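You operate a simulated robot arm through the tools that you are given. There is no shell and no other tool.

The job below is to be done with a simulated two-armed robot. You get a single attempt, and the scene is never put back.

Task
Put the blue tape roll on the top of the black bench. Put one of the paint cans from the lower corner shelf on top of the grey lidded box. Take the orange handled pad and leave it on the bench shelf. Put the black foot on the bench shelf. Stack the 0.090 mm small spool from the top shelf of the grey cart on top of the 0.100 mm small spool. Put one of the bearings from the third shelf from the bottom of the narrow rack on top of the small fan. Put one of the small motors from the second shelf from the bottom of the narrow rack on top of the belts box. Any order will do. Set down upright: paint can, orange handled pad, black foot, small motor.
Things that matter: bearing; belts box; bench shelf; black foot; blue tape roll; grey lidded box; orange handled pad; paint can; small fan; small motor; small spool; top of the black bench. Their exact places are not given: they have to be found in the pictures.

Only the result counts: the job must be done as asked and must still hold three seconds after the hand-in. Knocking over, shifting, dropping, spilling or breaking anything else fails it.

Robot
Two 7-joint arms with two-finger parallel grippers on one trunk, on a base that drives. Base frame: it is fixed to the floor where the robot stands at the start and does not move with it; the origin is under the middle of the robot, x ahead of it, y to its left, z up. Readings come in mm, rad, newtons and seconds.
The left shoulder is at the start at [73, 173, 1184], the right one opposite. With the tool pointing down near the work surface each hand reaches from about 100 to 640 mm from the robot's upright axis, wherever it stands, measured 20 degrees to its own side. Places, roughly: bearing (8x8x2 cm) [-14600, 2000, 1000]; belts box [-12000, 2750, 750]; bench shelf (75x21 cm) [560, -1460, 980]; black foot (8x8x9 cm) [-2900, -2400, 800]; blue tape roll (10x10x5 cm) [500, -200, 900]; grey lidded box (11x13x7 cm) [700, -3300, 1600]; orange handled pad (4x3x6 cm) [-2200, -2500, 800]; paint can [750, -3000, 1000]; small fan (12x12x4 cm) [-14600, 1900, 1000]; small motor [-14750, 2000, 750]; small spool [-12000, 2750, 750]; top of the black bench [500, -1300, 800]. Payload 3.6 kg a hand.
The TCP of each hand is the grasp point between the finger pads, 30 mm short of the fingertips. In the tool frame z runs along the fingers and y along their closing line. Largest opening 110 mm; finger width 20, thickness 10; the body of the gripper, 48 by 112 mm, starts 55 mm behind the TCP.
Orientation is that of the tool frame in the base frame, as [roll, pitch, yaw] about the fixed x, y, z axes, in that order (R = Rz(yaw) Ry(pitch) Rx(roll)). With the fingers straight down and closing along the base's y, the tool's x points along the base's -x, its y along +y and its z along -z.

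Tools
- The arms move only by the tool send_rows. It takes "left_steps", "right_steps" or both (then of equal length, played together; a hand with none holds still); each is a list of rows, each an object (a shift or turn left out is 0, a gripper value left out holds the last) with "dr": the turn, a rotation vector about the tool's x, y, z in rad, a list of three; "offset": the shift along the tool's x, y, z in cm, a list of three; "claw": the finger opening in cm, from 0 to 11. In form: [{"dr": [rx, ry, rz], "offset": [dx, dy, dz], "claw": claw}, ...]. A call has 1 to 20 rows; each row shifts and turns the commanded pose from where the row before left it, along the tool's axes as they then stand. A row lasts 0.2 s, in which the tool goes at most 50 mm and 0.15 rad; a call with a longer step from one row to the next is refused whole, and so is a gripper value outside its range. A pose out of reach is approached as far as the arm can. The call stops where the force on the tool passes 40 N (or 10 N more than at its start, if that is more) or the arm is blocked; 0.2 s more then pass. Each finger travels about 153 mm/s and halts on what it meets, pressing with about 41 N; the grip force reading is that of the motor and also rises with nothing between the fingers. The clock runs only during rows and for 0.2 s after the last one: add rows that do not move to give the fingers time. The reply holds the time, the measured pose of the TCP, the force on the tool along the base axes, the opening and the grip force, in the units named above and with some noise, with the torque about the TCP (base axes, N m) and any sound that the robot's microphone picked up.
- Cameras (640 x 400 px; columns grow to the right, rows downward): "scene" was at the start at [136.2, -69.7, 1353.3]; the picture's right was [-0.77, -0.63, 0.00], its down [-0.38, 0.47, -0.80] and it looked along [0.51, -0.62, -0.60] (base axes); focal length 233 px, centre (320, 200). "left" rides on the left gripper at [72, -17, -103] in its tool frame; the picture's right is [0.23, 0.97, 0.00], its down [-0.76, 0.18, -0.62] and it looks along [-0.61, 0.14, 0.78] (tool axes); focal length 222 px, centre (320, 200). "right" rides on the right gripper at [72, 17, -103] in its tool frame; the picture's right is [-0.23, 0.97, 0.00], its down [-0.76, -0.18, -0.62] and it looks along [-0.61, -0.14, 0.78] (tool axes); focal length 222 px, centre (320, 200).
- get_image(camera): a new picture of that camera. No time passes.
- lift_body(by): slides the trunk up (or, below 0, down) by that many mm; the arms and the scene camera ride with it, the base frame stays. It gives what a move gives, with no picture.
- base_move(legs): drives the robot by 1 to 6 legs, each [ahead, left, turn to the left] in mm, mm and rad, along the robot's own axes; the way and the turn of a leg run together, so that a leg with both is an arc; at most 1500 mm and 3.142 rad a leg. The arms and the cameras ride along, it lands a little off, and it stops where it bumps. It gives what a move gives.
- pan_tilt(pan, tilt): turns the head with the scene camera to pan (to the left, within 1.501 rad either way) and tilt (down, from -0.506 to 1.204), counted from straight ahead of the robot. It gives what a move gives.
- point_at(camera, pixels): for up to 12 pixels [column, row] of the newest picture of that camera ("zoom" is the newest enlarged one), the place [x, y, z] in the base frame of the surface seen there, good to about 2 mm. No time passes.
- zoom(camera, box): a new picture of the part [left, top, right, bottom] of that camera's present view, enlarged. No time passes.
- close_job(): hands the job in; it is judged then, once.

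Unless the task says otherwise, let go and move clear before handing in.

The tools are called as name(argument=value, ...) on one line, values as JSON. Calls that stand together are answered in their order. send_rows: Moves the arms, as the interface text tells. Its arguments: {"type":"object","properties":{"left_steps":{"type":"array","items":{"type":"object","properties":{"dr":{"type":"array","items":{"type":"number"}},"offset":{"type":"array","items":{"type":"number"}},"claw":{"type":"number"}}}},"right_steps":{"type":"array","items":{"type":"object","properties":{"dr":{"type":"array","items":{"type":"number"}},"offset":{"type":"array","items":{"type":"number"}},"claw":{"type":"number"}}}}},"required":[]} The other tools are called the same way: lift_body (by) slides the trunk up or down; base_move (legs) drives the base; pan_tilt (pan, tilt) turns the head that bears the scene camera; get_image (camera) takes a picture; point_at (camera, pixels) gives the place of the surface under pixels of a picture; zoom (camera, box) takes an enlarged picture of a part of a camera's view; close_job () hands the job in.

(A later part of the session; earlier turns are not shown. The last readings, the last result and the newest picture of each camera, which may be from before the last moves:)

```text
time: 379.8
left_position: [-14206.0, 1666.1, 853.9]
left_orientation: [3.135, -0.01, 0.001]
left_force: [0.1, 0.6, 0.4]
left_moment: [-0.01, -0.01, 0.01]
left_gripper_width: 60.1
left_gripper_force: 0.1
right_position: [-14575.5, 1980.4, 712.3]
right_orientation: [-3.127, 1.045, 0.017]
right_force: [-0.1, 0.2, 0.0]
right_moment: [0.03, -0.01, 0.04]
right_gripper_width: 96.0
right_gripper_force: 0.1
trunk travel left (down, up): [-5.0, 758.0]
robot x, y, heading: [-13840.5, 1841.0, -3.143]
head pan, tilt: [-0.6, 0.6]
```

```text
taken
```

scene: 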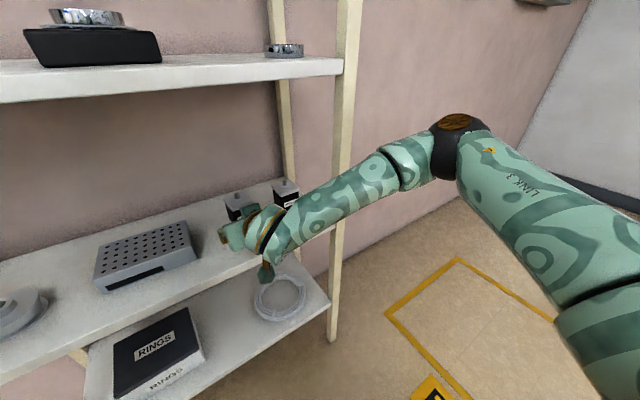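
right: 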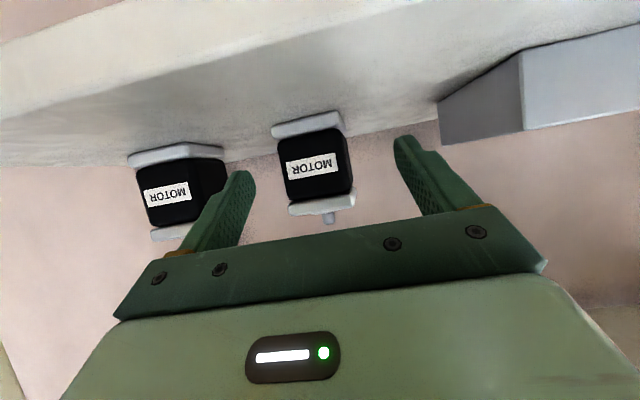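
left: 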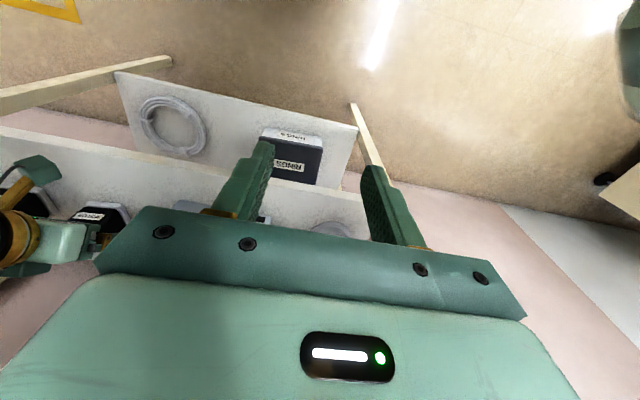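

Clear so far. I'll advance the base 45 mm more and then the arm the last 25 mm.

base_move(legs=[[45, 0, -0.003]])

send_rows(right_steps=[{}, {"offset": [-0.6, -0.15, 1.04]}, {"offset": [-0.6, 0, 1.04]}, {}])

get_image(camera="right")

get_image(camera="scene")

```text
time: 380.7
left_position: [-14252.6, 1667.6, 852.8]
left_orientation: [3.134, -0.013, 0.0]
left_force: [-0.2, 0.7, -0.8]
left_moment: [0.02, -0.04, 0.0]
left_gripper_width: 60.2
left_gripper_force: 0.0
right_position: [-14620.2, 1981.0, 710.9]
right_orientation: [-3.129, 1.04, 0.012]
right_force: [0.7, 0.8, 0.4]
right_moment: [0.02, 0.03, 0.02]
right_gripper_width: 96.0
right_gripper_force: 0.1
trunk travel left (down, up): [-5.0, 758.0]
robot x, y, heading: [-13889.3, 1839.0, 3.136]
head pan, tilt: [-0.6, 0.6]
```

```text
time: 381.7
left_position: [-14251.9, 1667.9, 853.1]
left_orientation: [3.134, -0.011, 0.0]
left_force: [0.0, -0.6, -0.9]
left_moment: [-0.07, -0.03, 0.01]
left_gripper_width: 59.7
left_gripper_force: 0.1
right_position: [-14645.0, 1981.9, 711.2]
right_orientation: [-3.126, 1.046, 0.015]
right_force: [-0.3, -0.6, 0.3]
right_moment: [0.04, 0.0, 0.0]
right_gripper_width: 95.9
right_gripper_force: 0.1
trunk travel left (down, up): [-5.0, 758.0]
robot x, y, heading: [-13889.5, 1837.0, 3.144]
head pan, tilt: [-0.6, 0.6]
```

```text
taken
```

right: 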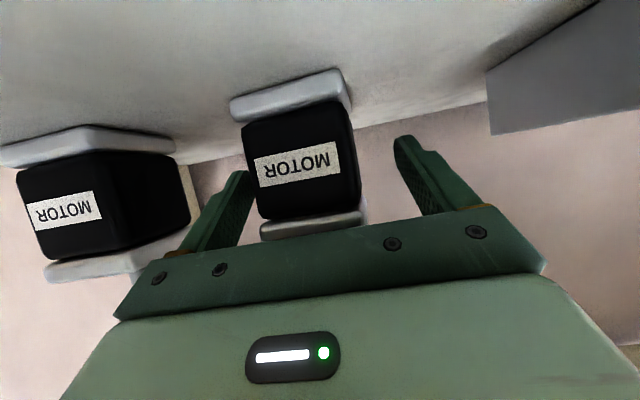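

```text
taken
```

scene: 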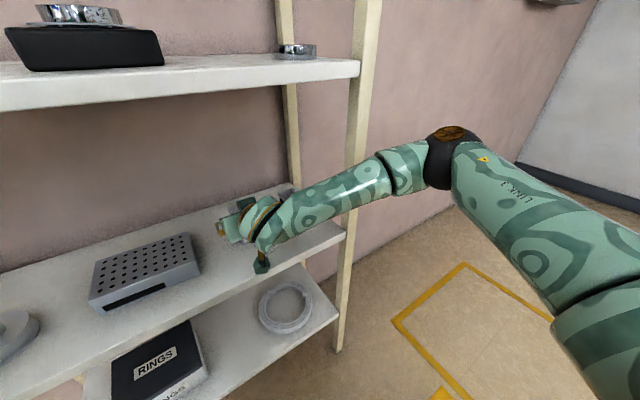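

The motor is straddled. I'll close slowly.

send_rows(right_steps=[{"claw": 8.5}, {"claw": 7.5}, {"claw": 6.5}, {"claw": 5.5}, {"claw": 5}, {"claw": 5}, {}])

get_image(camera="right")

```text
time: 383.3
left_position: [-14250.3, 1668.5, 853.6]
left_orientation: [3.134, -0.009, 0.001]
left_force: [0.2, 0.7, -0.5]
left_moment: [0.01, 0.02, 0.02]
left_gripper_width: 59.9
left_gripper_force: 0.1
right_position: [-14644.8, 1982.3, 711.8]
right_orientation: [-3.125, 1.044, 0.012]
right_force: [1.7, -0.7, 0.2]
right_moment: [-0.23, -0.02, 0.03]
right_gripper_width: 55.6
right_gripper_force: 41.0
trunk travel left (down, up): [-5.0, 758.0]
robot x, y, heading: [-13886.7, 1837.5, 3.142]
head pan, tilt: [-0.6, 0.6]
```

```text
taken
```

right: 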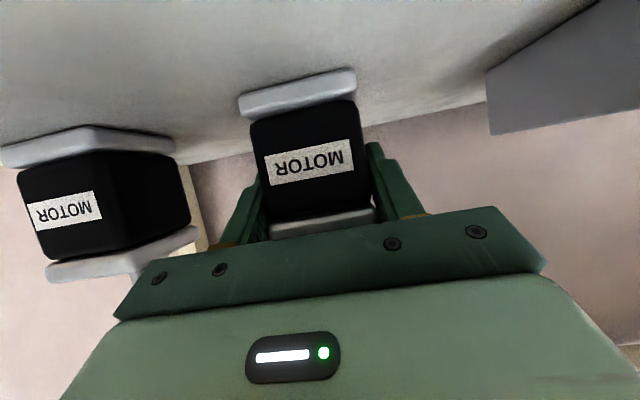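

Held at 55.6 mm. I'll lift it 25 mm and check, then drive straight back.

send_rows(right_steps=[{"offset": [-0.87, 0, -0.5]}, {"offset": [-1.3, 0, -0.75]}, {}, {}])

get_image(camera="right")

base_move(legs=[[-400, 0, 0]])

get_image(camera="scene")

```text
time: 384.3
left_position: [-14253.2, 1668.3, 853.6]
left_orientation: [3.135, -0.012, -0.001]
left_force: [0.2, 0.4, -0.2]
left_moment: [0.02, -0.03, 0.0]
left_gripper_width: 59.9
left_gripper_force: 0.1
right_position: [-14645.3, 1982.6, 736.4]
right_orientation: [-3.127, 1.043, 0.013]
right_force: [0.9, 0.8, -6.7]
right_moment: [-0.02, -0.01, 0.0]
right_gripper_width: 55.8
right_gripper_force: 41.0
trunk travel left (down, up): [-5.0, 758.0]
robot x, y, heading: [-13883.1, 1838.1, 3.143]
head pan, tilt: [-0.6, 0.6]
```

```text
taken
```

right: 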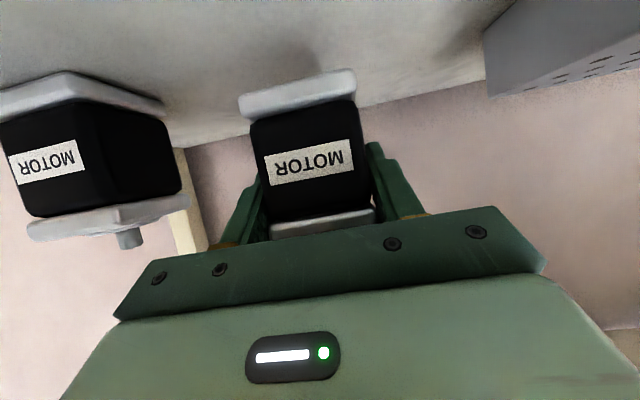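

```text
time: 386.8
left_position: [-13850.1, 1668.5, 853.2]
left_orientation: [3.135, -0.012, -0.004]
left_force: [0.5, 0.1, 0.3]
left_moment: [-0.03, 0.0, -0.02]
left_gripper_width: 59.9
left_gripper_force: 0.0
right_position: [-14243.5, 1984.7, 736.4]
right_orientation: [-3.128, 1.043, 0.011]
right_force: [0.4, -0.6, -6.0]
right_moment: [0.02, -0.02, -0.04]
right_gripper_width: 55.9
right_gripper_force: 41.5
trunk travel left (down, up): [-5.0, 758.0]
robot x, y, heading: [-13481.1, 1836.0, 3.137]
head pan, tilt: [-0.6, 0.6]
```

```text
taken
```

scene: 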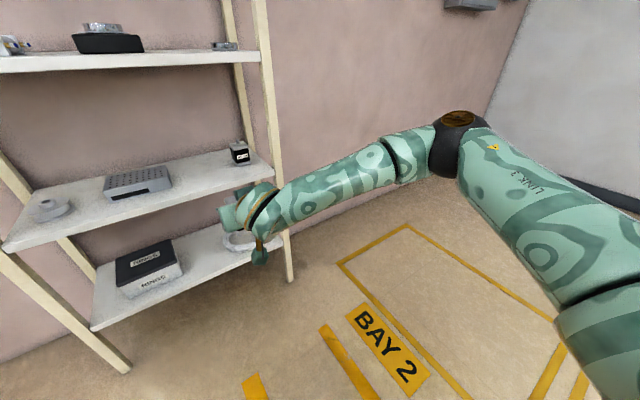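

The motor is out. I'll raise the trunk 250 mm, draw the hand in, and drive back round to the cart.

lift_body(by=250)

send_rows(right_steps=[{"offset": [1.5, 0, -2.6]}, {"offset": [1.5, 0, -2.6]}, {"offset": [1.5, 0, -2.6]}, {}])

base_move(legs=[[-1300, 0, 0], [0, 250, 0], [0, 0, -1.57]])

pan_tilt(pan=-0.1, tilt=0.5)

get_image(camera="scene")

```text
time: 389.4
left_position: [-13852.7, 1669.0, 1102.3]
left_orientation: [3.135, -0.012, -0.003]
left_force: [0.7, -0.4, -0.3]
left_moment: [0.02, -0.01, 0.04]
left_gripper_width: 60.1
left_gripper_force: 0.2
right_position: [-14184.1, 1985.3, 1131.6]
right_orientation: [-3.119, 1.279, 0.02]
right_force: [-0.2, 0.5, -6.8]
right_moment: [-0.01, -0.07, 0.03]
right_gripper_width: 56.0
right_gripper_force: 41.6
trunk travel left (down, up): [-255.0, 508.0]
robot x, y, heading: [-13486.4, 1840.1, 3.137]
head pan, tilt: [-0.6, 0.6]
```

```text
time: 390.4
left_position: [-13852.4, 1667.2, 1103.2]
left_orientation: [3.135, -0.012, -0.004]
left_force: [-0.5, -0.3, 0.3]
left_moment: [0.0, -0.05, 0.02]
left_gripper_width: 60.0
left_gripper_force: 0.0
right_position: [-14095.0, 1984.5, 1111.7]
right_orientation: [-3.119, 1.28, 0.021]
right_force: [0.2, -0.4, -6.2]
right_moment: [-0.02, -0.06, 0.02]
right_gripper_width: 56.1
right_gripper_force: 41.3
trunk travel left (down, up): [-255.0, 508.0]
robot x, y, heading: [-13486.5, 1836.5, 3.14]
head pan, tilt: [-0.6, 0.6]
```

```text
time: 402.1
left_position: [-12364.4, 1949.4, 1102.9]
left_orientation: [3.134, -0.011, -1.558]
left_force: [-0.3, 0.4, -0.1]
left_moment: [-0.02, 0.02, -0.04]
left_gripper_width: 59.9
left_gripper_force: 0.0
right_position: [-12051.8, 2198.4, 1112.1]
right_orientation: [-3.119, 1.279, -1.533]
right_force: [0.6, 0.2, -6.8]
right_moment: [-0.11, -0.02, -0.01]
right_gripper_width: 56.2
right_gripper_force: 40.9
trunk travel left (down, up): [-255.0, 508.0]
robot x, y, heading: [-12186.9, 1583.9, 1.583]
head pan, tilt: [-0.6, 0.6]
```

```text
time: 403.0
left_position: [-12363.6, 1949.4, 1102.5]
left_orientation: [3.134, -0.009, -1.558]
left_force: [0.4, -0.4, 1.3]
left_moment: [-0.03, 0.01, 0.03]
left_gripper_width: 60.0
left_gripper_force: 0.1
right_position: [-12051.9, 2198.6, 1112.2]
right_orientation: [-3.118, 1.279, -1.532]
right_force: [0.5, -0.6, -7.0]
right_moment: [-0.08, -0.02, 0.02]
right_gripper_width: 56.0
right_gripper_force: 40.6
trunk travel left (down, up): [-255.0, 508.0]
robot x, y, heading: [-12188.0, 1585.1, 1.58]
head pan, tilt: [-0.099, 0.499]
```

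```text
taken
```

scene: 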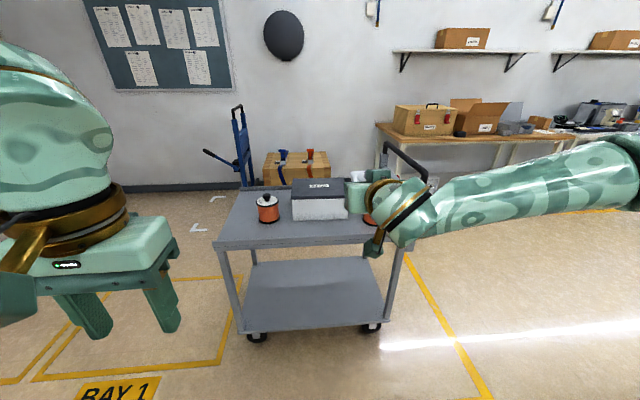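

The right wrist pitched up to 1.28 rad during the lift; I'll turn it back to 1.045 so that the motor is level.

send_rows(right_steps=[{"dr": [0, 0.117, 0]}, {"dr": [0, 0.117, 0]}, {}, {}])

get_image(camera="right")

zoom(camera="scene", box=[210, 150, 450, 270])

```text
time: 404.0
left_position: [-12364.2, 1948.4, 1102.8]
left_orientation: [3.134, -0.012, -1.555]
left_force: [-0.6, -0.4, 0.3]
left_moment: [-0.02, -0.03, 0.02]
left_gripper_width: 59.9
left_gripper_force: 0.0
right_position: [-12052.5, 2197.1, 1112.2]
right_orientation: [-3.128, 1.046, -1.544]
right_force: [-1.3, -0.3, -6.2]
right_moment: [0.0, 0.03, -0.03]
right_gripper_width: 55.9
right_gripper_force: 40.9
trunk travel left (down, up): [-255.0, 508.0]
robot x, y, heading: [-12187.9, 1580.3, 1.588]
head pan, tilt: [-0.099, 0.499]
```

```text
taken
```

right: 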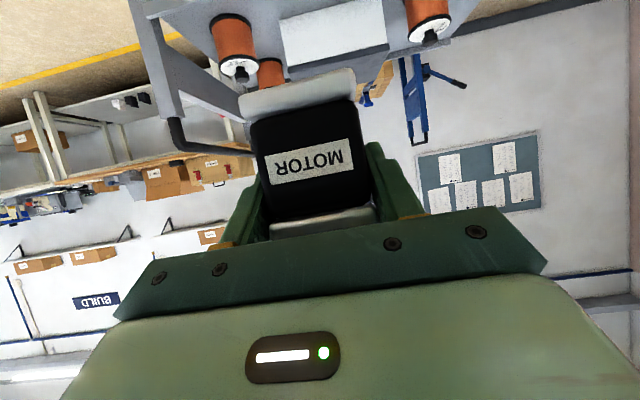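

```text
2.67 times, centred on (330, 210) of scene
```

zoom: 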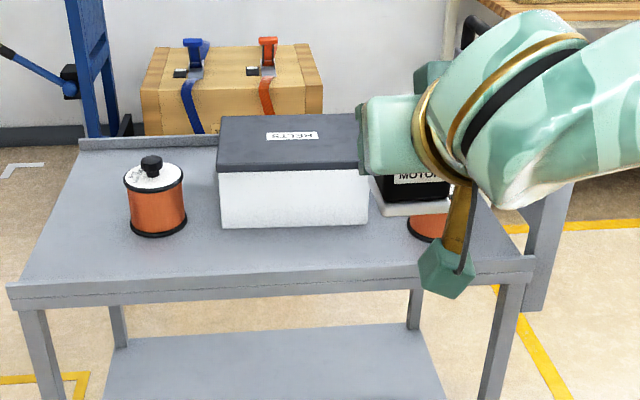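

The motor looks level. I'll measure the belts box lid.

point_at(camera="zoom", pixels=[[225, 122], [350, 120], [222, 162], [352, 162], [290, 140], [290, 180], [225, 215], [362, 212], [290, 118], [155, 175], [150, 160], [150, 225]])

```text
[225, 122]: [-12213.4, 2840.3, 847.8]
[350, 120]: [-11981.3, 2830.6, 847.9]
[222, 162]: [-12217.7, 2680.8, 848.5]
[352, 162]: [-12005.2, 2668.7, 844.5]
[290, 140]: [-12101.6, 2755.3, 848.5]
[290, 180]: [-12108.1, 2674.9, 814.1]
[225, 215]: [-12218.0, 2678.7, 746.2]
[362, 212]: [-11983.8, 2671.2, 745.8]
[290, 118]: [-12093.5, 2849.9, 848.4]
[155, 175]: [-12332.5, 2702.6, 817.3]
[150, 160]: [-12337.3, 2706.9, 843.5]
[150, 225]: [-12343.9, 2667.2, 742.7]
```

Lid: x −12222…−11975, y 2670…2850, top 848. I'll drive up so that the motor comes above its middle.

base_move(legs=[[0, 46, -0.017], [480, 0, 0]])

send_rows(right_steps=[{}, {}])

get_image(camera="scene")

get_image(camera="right")

```text
time: 407.4
left_position: [-12401.4, 2426.4, 1103.4]
left_orientation: [3.134, -0.012, -1.577]
left_force: [0.4, 0.4, -0.7]
left_moment: [0.01, -0.01, 0.01]
left_gripper_width: 60.0
left_gripper_force: 0.1
right_position: [-12083.9, 2670.5, 1112.0]
right_orientation: [-3.128, 1.045, -1.562]
right_force: [-0.2, 0.6, -8.4]
right_moment: [-0.04, 0.0, -0.01]
right_gripper_width: 55.7
right_gripper_force: 41.3
trunk travel left (down, up): [-255.0, 508.0]
robot x, y, heading: [-12232.1, 2064.8, 1.566]
head pan, tilt: [-0.099, 0.499]
```

```text
time: 407.9
left_position: [-12400.7, 2427.9, 1105.4]
left_orientation: [3.134, -0.012, -1.575]
left_force: [-0.7, 0.1, -0.1]
left_moment: [-0.01, 0.0, 0.06]
left_gripper_width: 60.2
left_gripper_force: 0.1
right_position: [-12083.8, 2670.2, 1112.1]
right_orientation: [-3.128, 1.045, -1.563]
right_force: [0.2, 0.6, -7.1]
right_moment: [-0.02, 0.01, 0.01]
right_gripper_width: 55.8
right_gripper_force: 41.2
trunk travel left (down, up): [-255.0, 508.0]
robot x, y, heading: [-12229.1, 2061.6, 1.568]
head pan, tilt: [-0.099, 0.499]
```

```text
taken
```

scene: 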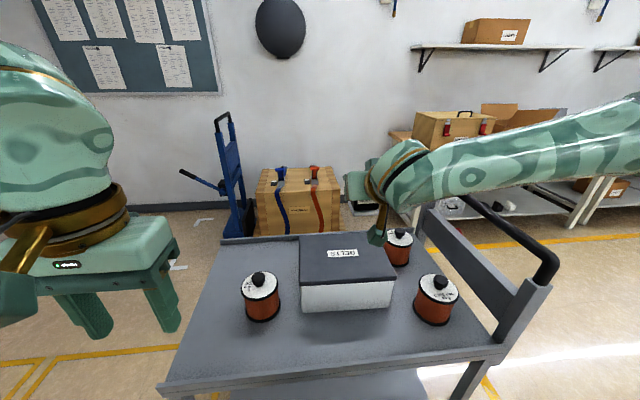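

```text
taken
```

right: 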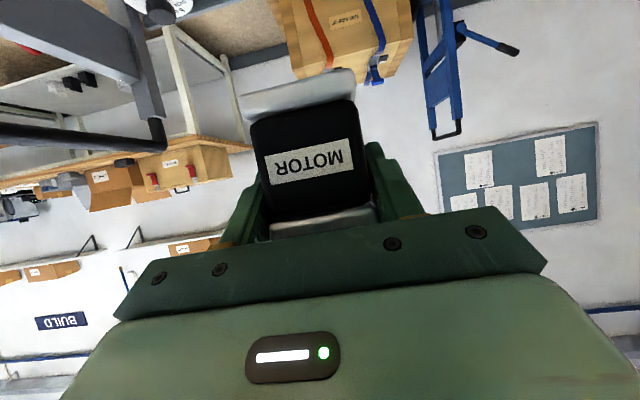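

I'll lower the trunk in small steps, checking that the hand's pose stays as expected.

lift_body(by=-60)

lift_body(by=-60)

```text
time: 408.9
left_position: [-12401.5, 2426.9, 1043.4]
left_orientation: [3.135, -0.01, -1.575]
left_force: [0.3, 0.1, 1.2]
left_moment: [0.01, 0.0, -0.02]
left_gripper_width: 60.2
left_gripper_force: 0.0
right_position: [-12084.5, 2669.1, 1054.1]
right_orientation: [-3.129, 1.047, -1.561]
right_force: [-0.2, 0.2, -6.3]
right_moment: [-0.05, 0.0, 0.01]
right_gripper_width: 56.0
right_gripper_force: 41.0
trunk travel left (down, up): [-195.0, 568.0]
robot x, y, heading: [-12228.4, 2064.1, 1.568]
head pan, tilt: [-0.099, 0.499]
```

```text
time: 409.9
left_position: [-12401.6, 2426.7, 984.4]
left_orientation: [3.134, -0.009, -1.575]
left_force: [-0.2, -1.2, 1.3]
left_moment: [0.04, 0.0, 0.05]
left_gripper_width: 60.3
left_gripper_force: 0.0
right_position: [-12083.9, 2668.3, 992.8]
right_orientation: [-3.129, 1.048, -1.565]
right_force: [0.0, 0.6, -7.3]
right_moment: [-0.04, -0.02, 0.02]
right_gripper_width: 55.9
right_gripper_force: 40.6
trunk travel left (down, up): [-135.0, 628.0]
robot x, y, heading: [-12229.9, 2062.0, 1.564]
head pan, tilt: [-0.099, 0.499]
```

The pose is kept. Now 82 mm forward, 14 mm left, then down to just above the lid.

send_rows(right_steps=[{"offset": [-1.37, 0.47, 2.37]}, {"offset": [-1.37, 0.47, 2.37]}, {"offset": [-1.37, 0.46, 2.37]}, {"offset": [2.4, 0, 1.4]}, {"offset": [2.4, 0, 1.4]}, {"offset": [2.0, 0, 1.15]}, {}, {}])

get_image(camera="right")

zoom(camera="scene", box=[200, 170, 500, 350])

```text
time: 411.8
left_position: [-12401.6, 2428.4, 983.4]
left_orientation: [3.134, -0.014, -1.576]
left_force: [0.2, -0.4, 0.1]
left_moment: [-0.02, 0.03, 0.02]
left_gripper_width: 60.0
left_gripper_force: 0.1
right_position: [-12097.5, 2753.0, 913.8]
right_orientation: [-3.129, 1.045, -1.562]
right_force: [0.4, 0.4, -8.0]
right_moment: [-0.02, 0.02, -0.03]
right_gripper_width: 55.8
right_gripper_force: 41.1
trunk travel left (down, up): [-135.0, 628.0]
robot x, y, heading: [-12231.4, 2060.2, 1.562]
head pan, tilt: [-0.099, 0.499]
```

```text
taken
```

right: 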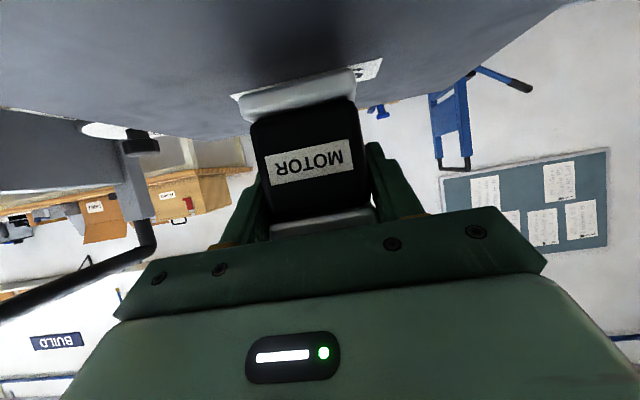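

```text
2.13 times, centred on (350, 260) of scene
```

zoom: 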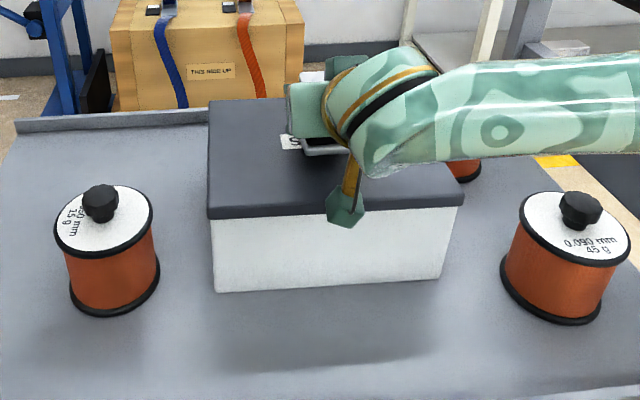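

At 914; contact is expected at ~900. Lowering in small steps.

send_rows(right_steps=[{"offset": [0.52, 0, 0.3]}, {"offset": [0.35, 0, 0.2]}, {}, {}])

send_rows(right_steps=[{"offset": [0.17, 0, 0.1]}, {}, {}])

```text
time: 412.8
left_position: [-12400.4, 2428.1, 982.9]
left_orientation: [3.136, -0.011, -1.577]
left_force: [-0.2, -0.3, -0.5]
left_moment: [0.01, 0.04, 0.01]
left_gripper_width: 60.2
left_gripper_force: 0.0
right_position: [-12096.0, 2752.3, 903.5]
right_orientation: [-3.127, 1.047, -1.56]
right_force: [0.3, 0.3, -6.2]
right_moment: [-0.01, 0.0, 0.02]
right_gripper_width: 56.0
right_gripper_force: 40.8
trunk travel left (down, up): [-135.0, 628.0]
robot x, y, heading: [-12232.4, 2064.1, 1.562]
head pan, tilt: [-0.099, 0.499]
```

```text
time: 413.6
left_position: [-12400.5, 2427.4, 983.5]
left_orientation: [3.134, -0.008, -1.575]
left_force: [-0.1, -0.2, -0.3]
left_moment: [-0.02, 0.03, -0.01]
left_gripper_width: 59.9
left_gripper_force: 0.1
right_position: [-12097.3, 2751.0, 902.8]
right_orientation: [-3.13, 1.046, -1.564]
right_force: [0.3, 1.9, 0.9]
right_moment: [-0.14, 0.22, -0.02]
right_gripper_width: 56.0
right_gripper_force: 41.1
trunk travel left (down, up): [-135.0, 628.0]
robot x, y, heading: [-12229.4, 2059.7, 1.569]
head pan, tilt: [-0.099, 0.499]
```

Contact has started. One more mm, then release.

send_rows(right_steps=[{"offset": [0.1, 0, 0.06]}, {}, {}])

```text
time: 414.4
left_position: [-12400.3, 2426.6, 984.2]
left_orientation: [3.134, -0.01, -1.577]
left_force: [-0.1, 0.4, 0.0]
left_moment: [-0.03, 0.02, 0.0]
left_gripper_width: 59.9
left_gripper_force: 0.0
right_position: [-12097.9, 2751.7, 902.2]
right_orientation: [-3.13, 1.053, -1.565]
right_force: [0.1, 4.3, 11.0]
right_moment: [-0.19, 0.51, -0.13]
right_gripper_width: 55.5
right_gripper_force: 40.9
trunk travel left (down, up): [-135.0, 628.0]
robot x, y, heading: [-12230.4, 2058.8, 1.567]
head pan, tilt: [-0.099, 0.499]
```

send_rows(right_steps=[{"claw": 6.5}, {"claw": 7.5}, {"claw": 8.5}, {}, {"offset": [0, 0, -1]}, {"offset": [0, 0, -2]}, {"offset": [0, 0, -3]}, {"offset": [0, 0, -3]}, {"offset": [0, 0, -3]}, {}])

get_image(camera="scene")

zoom(camera="scene", box=[200, 170, 500, 350])

```text
time: 416.6
left_position: [-12401.0, 2427.5, 982.5]
left_orientation: [3.132, -0.011, -1.576]
left_force: [-0.1, 0.3, 0.4]
left_moment: [0.02, -0.02, 0.02]
left_gripper_width: 60.1
left_gripper_force: 0.1
right_position: [-12097.8, 2647.4, 961.4]
right_orientation: [-3.128, 1.044, -1.561]
right_force: [-0.7, -0.7, -0.2]
right_moment: [0.0, 0.0, 0.02]
right_gripper_width: 85.2
right_gripper_force: 0.1
trunk travel left (down, up): [-135.0, 628.0]
robot x, y, heading: [-12234.2, 2059.1, 1.567]
head pan, tilt: [-0.099, 0.499]
```

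```text
taken
```

scene: 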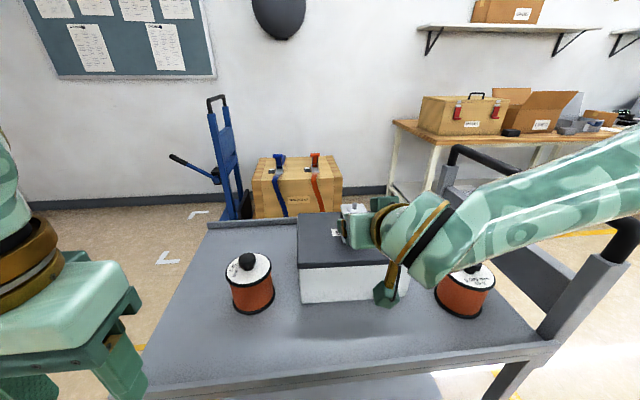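

```text
2.13 times, centred on (350, 260) of scene
```

zoom: 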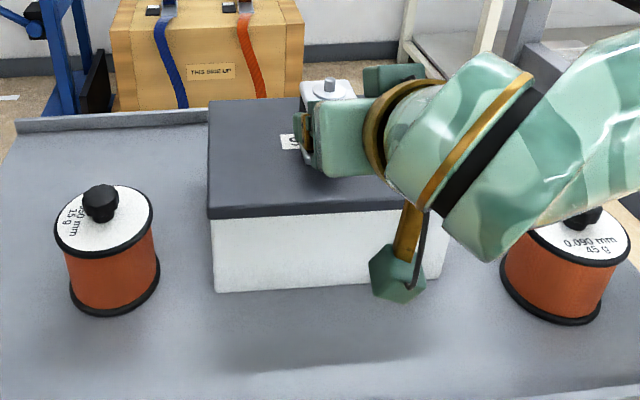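

The motor stands on the belts box. Now I'll read spool C's label again from here to settle which spool is 0.100.

zoom(camera="scene", box=[222, 250, 278, 285])

base_move(legs=[[-150, 0, 0], [0, 350, 0]])

pan_tilt(pan=-0.3, tilt=0.6)

get_image(camera="scene")

```text
11.43 times, centred on (250, 268) of scene
```

zoom: 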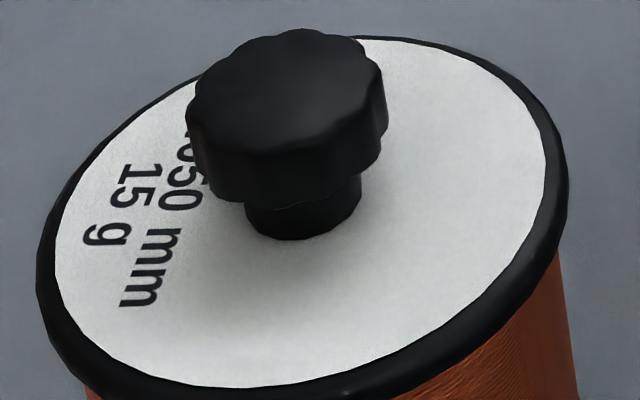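

```text
time: 419.8
left_position: [-12751.4, 2278.2, 983.6]
left_orientation: [3.137, -0.01, -1.576]
left_force: [0.2, 0.2, -0.5]
left_moment: [-0.03, -0.02, -0.01]
left_gripper_width: 60.0
left_gripper_force: 0.0
right_position: [-12447.9, 2498.5, 960.9]
right_orientation: [-3.128, 1.044, -1.561]
right_force: [0.4, 1.2, -0.4]
right_moment: [0.0, 0.0, -0.02]
right_gripper_width: 85.1
right_gripper_force: 0.1
trunk travel left (down, up): [-135.0, 628.0]
robot x, y, heading: [-12580.7, 1916.8, 1.564]
head pan, tilt: [-0.099, 0.499]
```

```text
time: 420.5
left_position: [-12750.8, 2278.1, 983.5]
left_orientation: [3.135, -0.009, -1.577]
left_force: [-0.1, -0.8, -0.6]
left_moment: [0.0, 0.01, 0.0]
left_gripper_width: 60.0
left_gripper_force: 0.2
right_position: [-12447.6, 2498.8, 962.3]
right_orientation: [-3.127, 1.048, -1.563]
right_force: [0.6, 0.4, 0.3]
right_moment: [0.0, 0.01, 0.01]
right_gripper_width: 84.8
right_gripper_force: 0.1
trunk travel left (down, up): [-135.0, 628.0]
robot x, y, heading: [-12579.2, 1913.4, 1.564]
head pan, tilt: [-0.3, 0.6]
```

```text
taken
```

scene: 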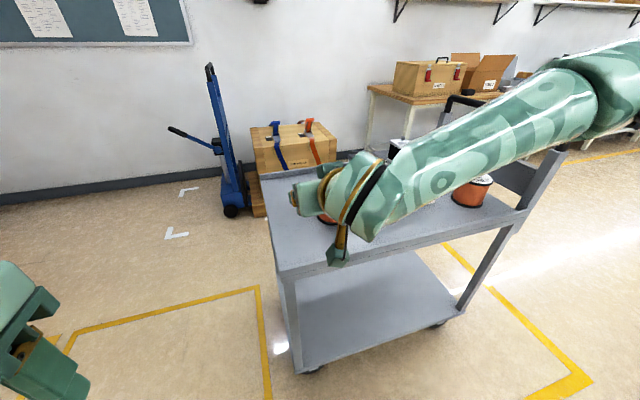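

Spool C reads 0.050 mm, so the back spool (60 g) is the 0.100 one. The left arm suits the stacking better (its elbow stays clear of the cart handle). I'll back off, then tuck the right hand and ready the left one at a 60° tilt.

base_move(legs=[[-250, 0, 0]])

send_rows(right_steps=[{"dr": [0, 0.131, 0]}, {"dr": [0, 0.131, 0]}, {"dr": [0, 0.131, 0]}, {"dr": [0, 0.131, 0]}, {"dr": [0, 0.131, 0]}, {"dr": [0, 0.131, 0]}, {"dr": [0, 0.131, 0]}, {"dr": [0, 0.131, 0]}, {"offset": [4, -2.5, 0]}, {"offset": [4, -2.5, 0]}, {"offset": [4, -2.5, 0]}, {"offset": [4, -2.5, 0]}, {"offset": [4, -2.5, 0]}, {}], left_steps=[{"offset": [-4, 0, 0]}, {"offset": [-4, 0, 0]}, {"offset": [-4, 0, 0]}, {"offset": [-4, 0, 0]}, {"offset": [-4, 0, 0]}, {"dr": [0, -0.131, 0]}, {"dr": [0, -0.131, 0]}, {"dr": [0, -0.131, 0]}, {"dr": [0, -0.131, 0]}, {"dr": [0, -0.131, 0]}, {"dr": [0, -0.131, 0]}, {"dr": [0, -0.131, 0]}, {"dr": [0, -0.131, 0]}, {}])

pan_tilt(pan=0, tilt=0.5)

get_image(camera="scene")

```text
time: 422.3
left_position: [-12751.7, 2028.5, 983.9]
left_orientation: [3.134, -0.011, -1.578]
left_force: [-0.2, -0.9, -0.1]
left_moment: [0.02, -0.02, 0.01]
left_gripper_width: 60.1
left_gripper_force: 0.0
right_position: [-12448.2, 2247.1, 961.5]
right_orientation: [-3.128, 1.047, -1.565]
right_force: [0.0, -0.8, 0.3]
right_moment: [0.01, 0.01, 0.01]
right_gripper_width: 85.1
right_gripper_force: 0.1
trunk travel left (down, up): [-135.0, 628.0]
robot x, y, heading: [-12580.9, 1663.9, 1.562]
head pan, tilt: [-0.3, 0.6]
```

```text
time: 425.3
left_position: [-12749.2, 2229.8, 981.1]
left_orientation: [3.129, 1.038, -1.589]
left_force: [-0.6, 0.3, -0.2]
left_moment: [-0.02, 0.01, 0.01]
left_gripper_width: 60.4
left_gripper_force: 0.0
right_position: [-12229.7, 2087.6, 982.3]
right_orientation: [-3.134, -0.003, -1.575]
right_force: [0.7, 0.4, -0.7]
right_moment: [0.02, -0.01, -0.01]
right_gripper_width: 85.1
right_gripper_force: 0.0
right hand out of reach, approached as far as the arm can: row 6, 7, 8
trunk travel left (down, up): [-135.0, 628.0]
robot x, y, heading: [-12584.5, 1660.6, 1.563]
head pan, tilt: [-0.3, 0.6]
```

```text
time: 426.1
left_position: [-12750.2, 2228.2, 980.1]
left_orientation: [3.13, 1.038, -1.59]
left_force: [-0.1, -0.7, -0.3]
left_moment: [-0.01, -0.02, 0.02]
left_gripper_width: 59.9
left_gripper_force: 0.1
right_position: [-12228.1, 2089.2, 983.8]
right_orientation: [-3.135, -0.004, -1.576]
right_force: [0.3, 0.7, -0.4]
right_moment: [-0.04, -0.01, 0.0]
right_gripper_width: 84.7
right_gripper_force: 0.1
trunk travel left (down, up): [-135.0, 628.0]
robot x, y, heading: [-12580.0, 1665.3, 1.564]
head pan, tilt: [0.0, 0.499]
```

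```text
taken
```

scene: 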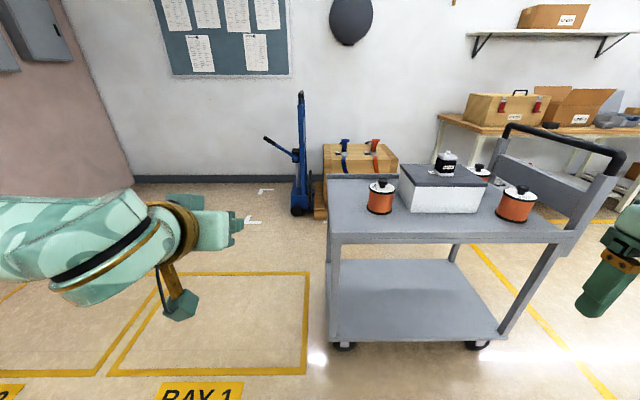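

Both hands are set and the motor stands on the box. I'll drive to the spools' end of the cart.

base_move(legs=[[180, 0, 0.007], [0, -880, 0]])

pan_tilt(pan=0.15, tilt=0.55)

get_image(camera="scene")

get_image(camera="left")

```text
time: 431.9
left_position: [-11866.7, 2405.7, 981.1]
left_orientation: [3.128, 1.039, -1.589]
left_force: [0.9, -0.4, -0.4]
left_moment: [0.0, 0.03, 0.01]
left_gripper_width: 59.7
left_gripper_force: 0.1
right_position: [-11345.2, 2265.4, 983.3]
right_orientation: [-3.133, -0.002, -1.578]
right_force: [-0.4, 0.1, 0.5]
right_moment: [-0.02, 0.04, -0.01]
right_gripper_width: 85.1
right_gripper_force: 0.0
trunk travel left (down, up): [-135.0, 628.0]
robot x, y, heading: [-11694.7, 1841.5, 1.563]
head pan, tilt: [0.0, 0.499]
```

```text
time: 432.6
left_position: [-11867.4, 2405.8, 981.3]
left_orientation: [3.126, 1.037, -1.589]
left_force: [0.3, 0.1, -0.8]
left_moment: [-0.01, -0.01, 0.02]
left_gripper_width: 60.1
left_gripper_force: 0.0
right_position: [-11344.4, 2266.2, 984.2]
right_orientation: [-3.136, -0.003, -1.577]
right_force: [0.2, 0.8, -0.3]
right_moment: [0.01, -0.02, 0.03]
right_gripper_width: 85.3
right_gripper_force: 0.0
trunk travel left (down, up): [-135.0, 628.0]
robot x, y, heading: [-11701.2, 1839.2, 1.563]
head pan, tilt: [0.15, 0.55]
```

```text
taken
```

scene: 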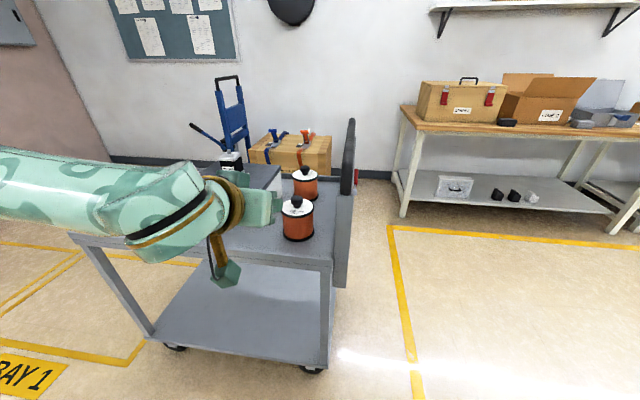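

```text
taken
```

left: 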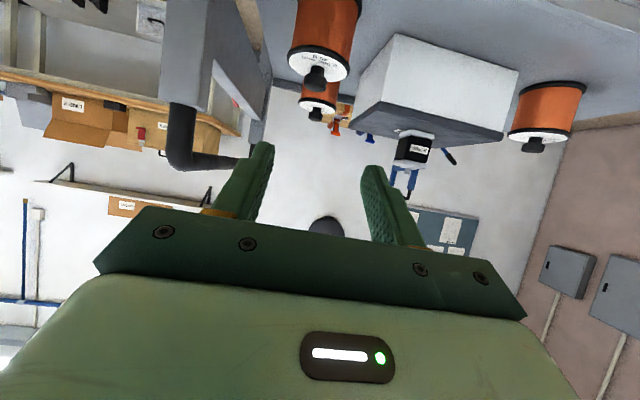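

Now I'll measure spools A (297,220) and B (305,184) carefully.

zoom(camera="scene", box=[265, 160, 345, 250])

point_at(camera="zoom", pixels=[[155, 215], [245, 220], [200, 250], [200, 180], [200, 340], [200, 355], [150, 330], [250, 330], [200, 160], [145, 200], [255, 205], [200, 300]])

point_at(camera="zoom", pixels=[[240, 55], [240, 40], [195, 75], [285, 80], [240, 100], [240, 70], [215, 65], [265, 65], [240, 150], [285, 150], [240, 30], [300, 300]])

```text
4.44 times, centred on (305, 205) of scene
```

zoom: 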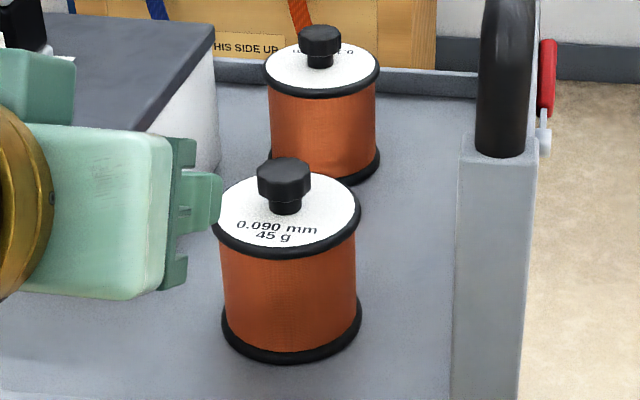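

```text
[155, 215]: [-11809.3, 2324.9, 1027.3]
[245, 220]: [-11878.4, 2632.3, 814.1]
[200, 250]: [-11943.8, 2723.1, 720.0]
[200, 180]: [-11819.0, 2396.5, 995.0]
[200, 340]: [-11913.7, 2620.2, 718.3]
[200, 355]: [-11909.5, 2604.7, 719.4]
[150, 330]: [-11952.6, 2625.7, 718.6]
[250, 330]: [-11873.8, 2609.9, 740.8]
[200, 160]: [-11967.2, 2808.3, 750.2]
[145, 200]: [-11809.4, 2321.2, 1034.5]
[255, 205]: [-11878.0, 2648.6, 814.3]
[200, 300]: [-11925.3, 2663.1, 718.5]
```

```text
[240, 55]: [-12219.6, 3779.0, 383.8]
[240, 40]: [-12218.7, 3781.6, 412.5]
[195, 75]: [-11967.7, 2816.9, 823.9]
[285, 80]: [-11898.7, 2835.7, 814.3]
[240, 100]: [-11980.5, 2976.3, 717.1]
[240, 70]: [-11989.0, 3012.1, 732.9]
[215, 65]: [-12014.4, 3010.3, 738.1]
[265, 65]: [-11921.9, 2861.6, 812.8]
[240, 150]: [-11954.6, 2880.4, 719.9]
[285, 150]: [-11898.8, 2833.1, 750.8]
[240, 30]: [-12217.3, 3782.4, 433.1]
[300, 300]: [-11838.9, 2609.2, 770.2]
```

point_at(camera="zoom", pixels=[[222, 212], [352, 212], [287, 252], [330, 185], [285, 165], [265, 180], [305, 180], [285, 185], [226, 300], [353, 300], [288, 310], [290, 355]])

point_at(camera="zoom", pixels=[[272, 68], [372, 70], [322, 92], [320, 35], [305, 40], [335, 40], [273, 130], [374, 130], [322, 140], [322, 180], [350, 55], [320, 28]])

```text
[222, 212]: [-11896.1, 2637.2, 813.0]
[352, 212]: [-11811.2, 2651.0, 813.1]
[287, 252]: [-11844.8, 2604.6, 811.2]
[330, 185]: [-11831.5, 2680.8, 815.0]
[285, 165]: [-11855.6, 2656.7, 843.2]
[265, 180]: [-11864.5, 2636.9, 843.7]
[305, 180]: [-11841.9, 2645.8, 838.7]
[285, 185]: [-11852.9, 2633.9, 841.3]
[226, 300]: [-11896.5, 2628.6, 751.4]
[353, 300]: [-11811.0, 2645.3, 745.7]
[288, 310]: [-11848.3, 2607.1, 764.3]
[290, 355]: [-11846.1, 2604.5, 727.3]
```

```text
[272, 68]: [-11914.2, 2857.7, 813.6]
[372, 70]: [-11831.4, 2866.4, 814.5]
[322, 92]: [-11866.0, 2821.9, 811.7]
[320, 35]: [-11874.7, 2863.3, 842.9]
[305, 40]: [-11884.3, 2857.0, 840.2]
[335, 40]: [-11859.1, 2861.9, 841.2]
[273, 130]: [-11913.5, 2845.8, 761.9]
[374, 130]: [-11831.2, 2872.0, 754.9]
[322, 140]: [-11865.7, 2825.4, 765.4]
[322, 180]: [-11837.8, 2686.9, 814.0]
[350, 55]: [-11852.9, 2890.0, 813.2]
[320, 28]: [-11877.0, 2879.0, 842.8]
```

Spool A: centre (−11853,2648), Ø≈88, z 719–814 plus knob to 843. Spool B: centre (−11873,2866), knob Ø≈28, top 843. I'll lower the trunk 100 mm and drive 145 mm nearer.

lift_body(by=-50)

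lift_body(by=-50)

base_move(legs=[[143, 0, 0.01]])

send_rows(left_steps=[{"claw": 11}, {}, {}])

get_image(camera="left")

get_image(camera="scene")

```text
time: 433.5
left_position: [-11868.5, 2406.1, 931.9]
left_orientation: [3.13, 1.039, -1.588]
left_force: [-1.0, 0.1, 0.4]
left_moment: [-0.03, 0.03, -0.02]
left_gripper_width: 60.0
left_gripper_force: 0.1
right_position: [-11345.6, 2264.2, 934.0]
right_orientation: [-3.136, 0.001, -1.575]
right_force: [0.3, 0.0, -0.2]
right_moment: [0.05, -0.04, -0.02]
right_gripper_width: 85.0
right_gripper_force: 0.0
trunk travel left (down, up): [-85.0, 678.0]
robot x, y, heading: [-11700.3, 1839.8, 1.56]
head pan, tilt: [0.15, 0.55]
```

```text
time: 434.4
left_position: [-11866.1, 2412.5, 873.5]
left_orientation: [3.13, 1.015, -1.588]
left_force: [0.0, -1.2, -0.2]
left_moment: [0.03, 0.0, 0.0]
left_gripper_width: 60.2
left_gripper_force: 0.2
right_position: [-11344.5, 2263.8, 882.8]
right_orientation: [-3.134, 0.0, -1.577]
right_force: [-0.1, 0.0, 0.7]
right_moment: [0.0, -0.02, -0.01]
right_gripper_width: 85.0
right_gripper_force: 0.1
trunk travel left (down, up): [-35.0, 728.0]
robot x, y, heading: [-11696.6, 1840.5, 1.561]
head pan, tilt: [0.15, 0.55]
```

```text
time: 435.8
left_position: [-11873.4, 2554.1, 873.0]
left_orientation: [3.126, 1.014, -1.58]
left_force: [0.6, 0.4, -0.6]
left_moment: [-0.01, 0.02, 0.03]
left_gripper_width: 60.1
left_gripper_force: 0.1
right_position: [-11348.5, 2412.7, 882.9]
right_orientation: [-3.135, -0.002, -1.568]
right_force: [0.2, 0.2, -0.2]
right_moment: [-0.02, 0.03, 0.04]
right_gripper_width: 85.2
right_gripper_force: 0.0
trunk travel left (down, up): [-35.0, 728.0]
robot x, y, heading: [-11699.2, 1984.7, 1.573]
head pan, tilt: [0.15, 0.55]
```

```text
time: 436.6
left_position: [-11872.1, 2554.8, 872.5]
left_orientation: [3.126, 1.014, -1.579]
left_force: [0.5, -0.6, -0.2]
left_moment: [0.0, 0.05, -0.02]
left_gripper_width: 110.0
left_gripper_force: 0.0
right_position: [-11349.5, 2411.8, 882.7]
right_orientation: [-3.136, -0.002, -1.568]
right_force: [0.3, -0.4, 1.0]
right_moment: [-0.03, -0.01, 0.02]
right_gripper_width: 85.1
right_gripper_force: 0.2
trunk travel left (down, up): [-35.0, 728.0]
robot x, y, heading: [-11698.8, 1981.2, 1.568]
head pan, tilt: [0.15, 0.55]
```

```text
taken
```

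left: 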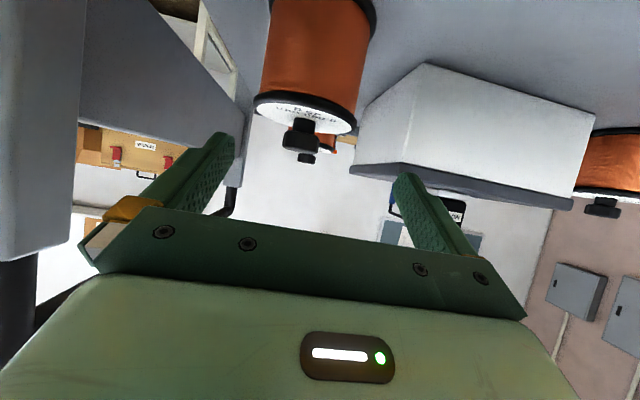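

```text
taken
```

scene: 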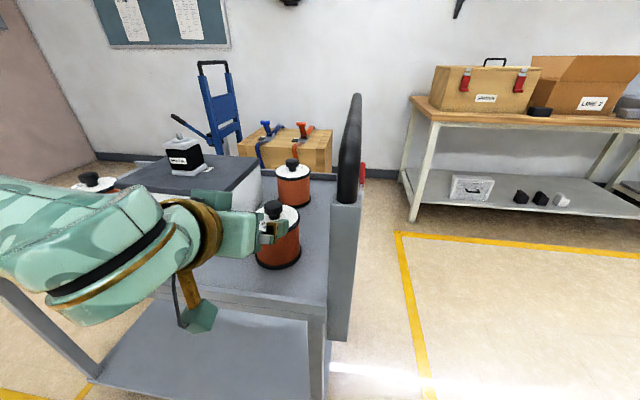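

send_rows(left_steps=[{"offset": [1.25, -0.9, 0]}, {"offset": [1.25, -0.95, 0]}, {"offset": [1.24, 0, 0]}, {"offset": [0, 0, 2]}, {}, {}])

get_image(camera="left")

point_at(camera="left", pixels=[[290, 60], [250, 70], [350, 70], [290, 105], [300, 120], [300, 140], [260, 100], [340, 110]])

```text
time: 438.0
left_position: [-11846.8, 2567.6, 833.4]
left_orientation: [3.127, 1.013, -1.581]
left_force: [-1.1, 0.6, 0.0]
left_moment: [0.03, -0.02, 0.02]
left_gripper_width: 109.9
left_gripper_force: 0.1
left hand out of reach, approached as far as the arm can: row 1, 2, 3
right_position: [-11349.1, 2411.8, 882.7]
right_orientation: [-3.135, -0.001, -1.567]
right_force: [0.4, 0.5, -0.4]
right_moment: [-0.01, 0.01, -0.01]
right_gripper_width: 85.1
right_gripper_force: 0.0
trunk travel left (down, up): [-35.0, 728.0]
robot x, y, heading: [-11698.7, 1983.3, 1.577]
head pan, tilt: [0.15, 0.55]
```

```text
taken
```

left: 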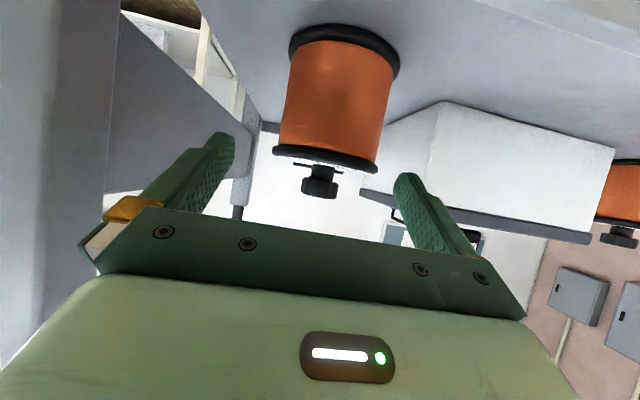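

```text
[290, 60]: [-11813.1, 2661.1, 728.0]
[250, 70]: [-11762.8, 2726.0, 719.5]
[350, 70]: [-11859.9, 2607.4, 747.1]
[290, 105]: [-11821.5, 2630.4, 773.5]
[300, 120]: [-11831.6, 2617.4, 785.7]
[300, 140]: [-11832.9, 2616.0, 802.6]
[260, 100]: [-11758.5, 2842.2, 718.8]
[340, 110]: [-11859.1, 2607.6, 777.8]
```

Spool A's centre refines to about (−11855,2648). I'll go in with the hand fully open.

send_rows(left_steps=[{"offset": [0.27, 0.4, 2.0]}, {"offset": [0.27, 0.4, 2.0]}, {"offset": [0.26, 0.05, 1.5]}, {}, {}])

get_image(camera="left")

get_image(camera="scene")

```text
time: 439.2
left_position: [-11855.4, 2609.4, 798.2]
left_orientation: [3.126, 1.014, -1.58]
left_force: [-0.6, 0.1, 1.4]
left_moment: [-0.01, -0.01, 0.0]
left_gripper_width: 110.1
left_gripper_force: 0.0
right_position: [-11349.5, 2411.8, 882.6]
right_orientation: [-3.135, -0.001, -1.567]
right_force: [-0.9, 0.4, 0.4]
right_moment: [0.02, 0.01, 0.01]
right_gripper_width: 84.7
right_gripper_force: 0.2
trunk travel left (down, up): [-35.0, 728.0]
robot x, y, heading: [-11700.2, 1983.6, 1.575]
head pan, tilt: [0.15, 0.55]
```

```text
taken
```

left: 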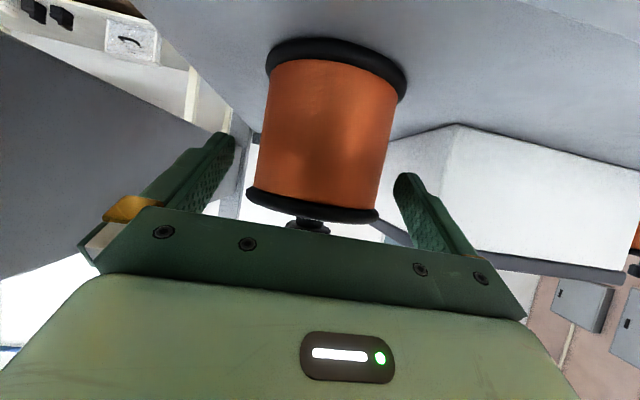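

```text
taken
```

scene: 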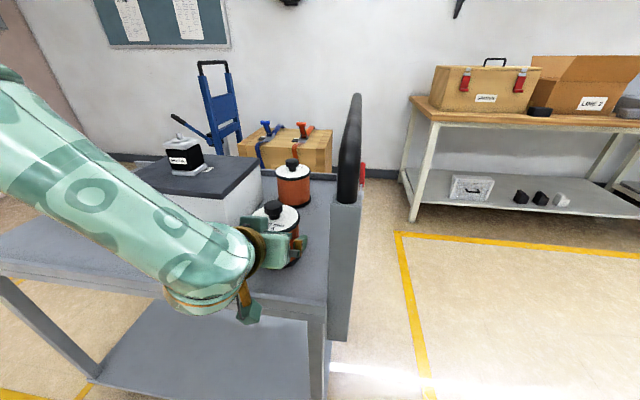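

The spool is between the fingers. To keep the camera clear of the cart's rim, I'll go to y≈2632, z≈790 and grip there.

send_rows(left_steps=[{"offset": [-0.25, 0, 1.2]}, {"offset": [-0.25, 0, 1.15]}, {}, {}])

get_image(camera="left")

zoom(camera="scene", box=[180, 150, 380, 340])

```text
time: 440.2
left_position: [-11856.3, 2632.2, 790.1]
left_orientation: [3.124, 1.011, -1.58]
left_force: [0.2, 0.2, 0.0]
left_moment: [0.02, 0.02, -0.01]
left_gripper_width: 110.2
left_gripper_force: 0.0
right_position: [-11349.3, 2412.4, 882.3]
right_orientation: [-3.135, -0.001, -1.567]
right_force: [0.9, 0.1, 0.3]
right_moment: [0.0, 0.02, -0.01]
right_gripper_width: 84.7
right_gripper_force: 0.0
trunk travel left (down, up): [-35.0, 728.0]
robot x, y, heading: [-11698.5, 1985.2, 1.571]
head pan, tilt: [0.15, 0.55]
```

```text
taken
```

left: 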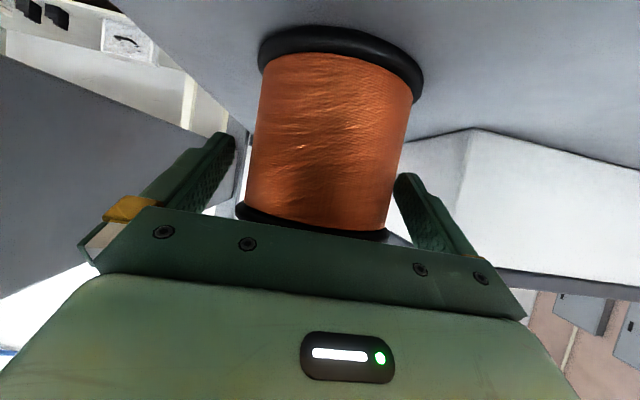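

```text
2.11 times, centred on (280, 245) of scene
```

zoom: 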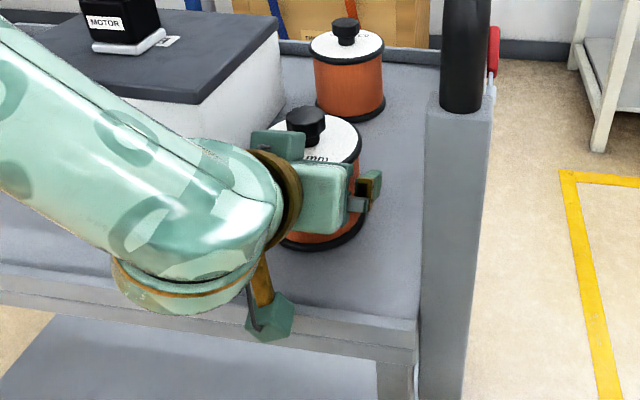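

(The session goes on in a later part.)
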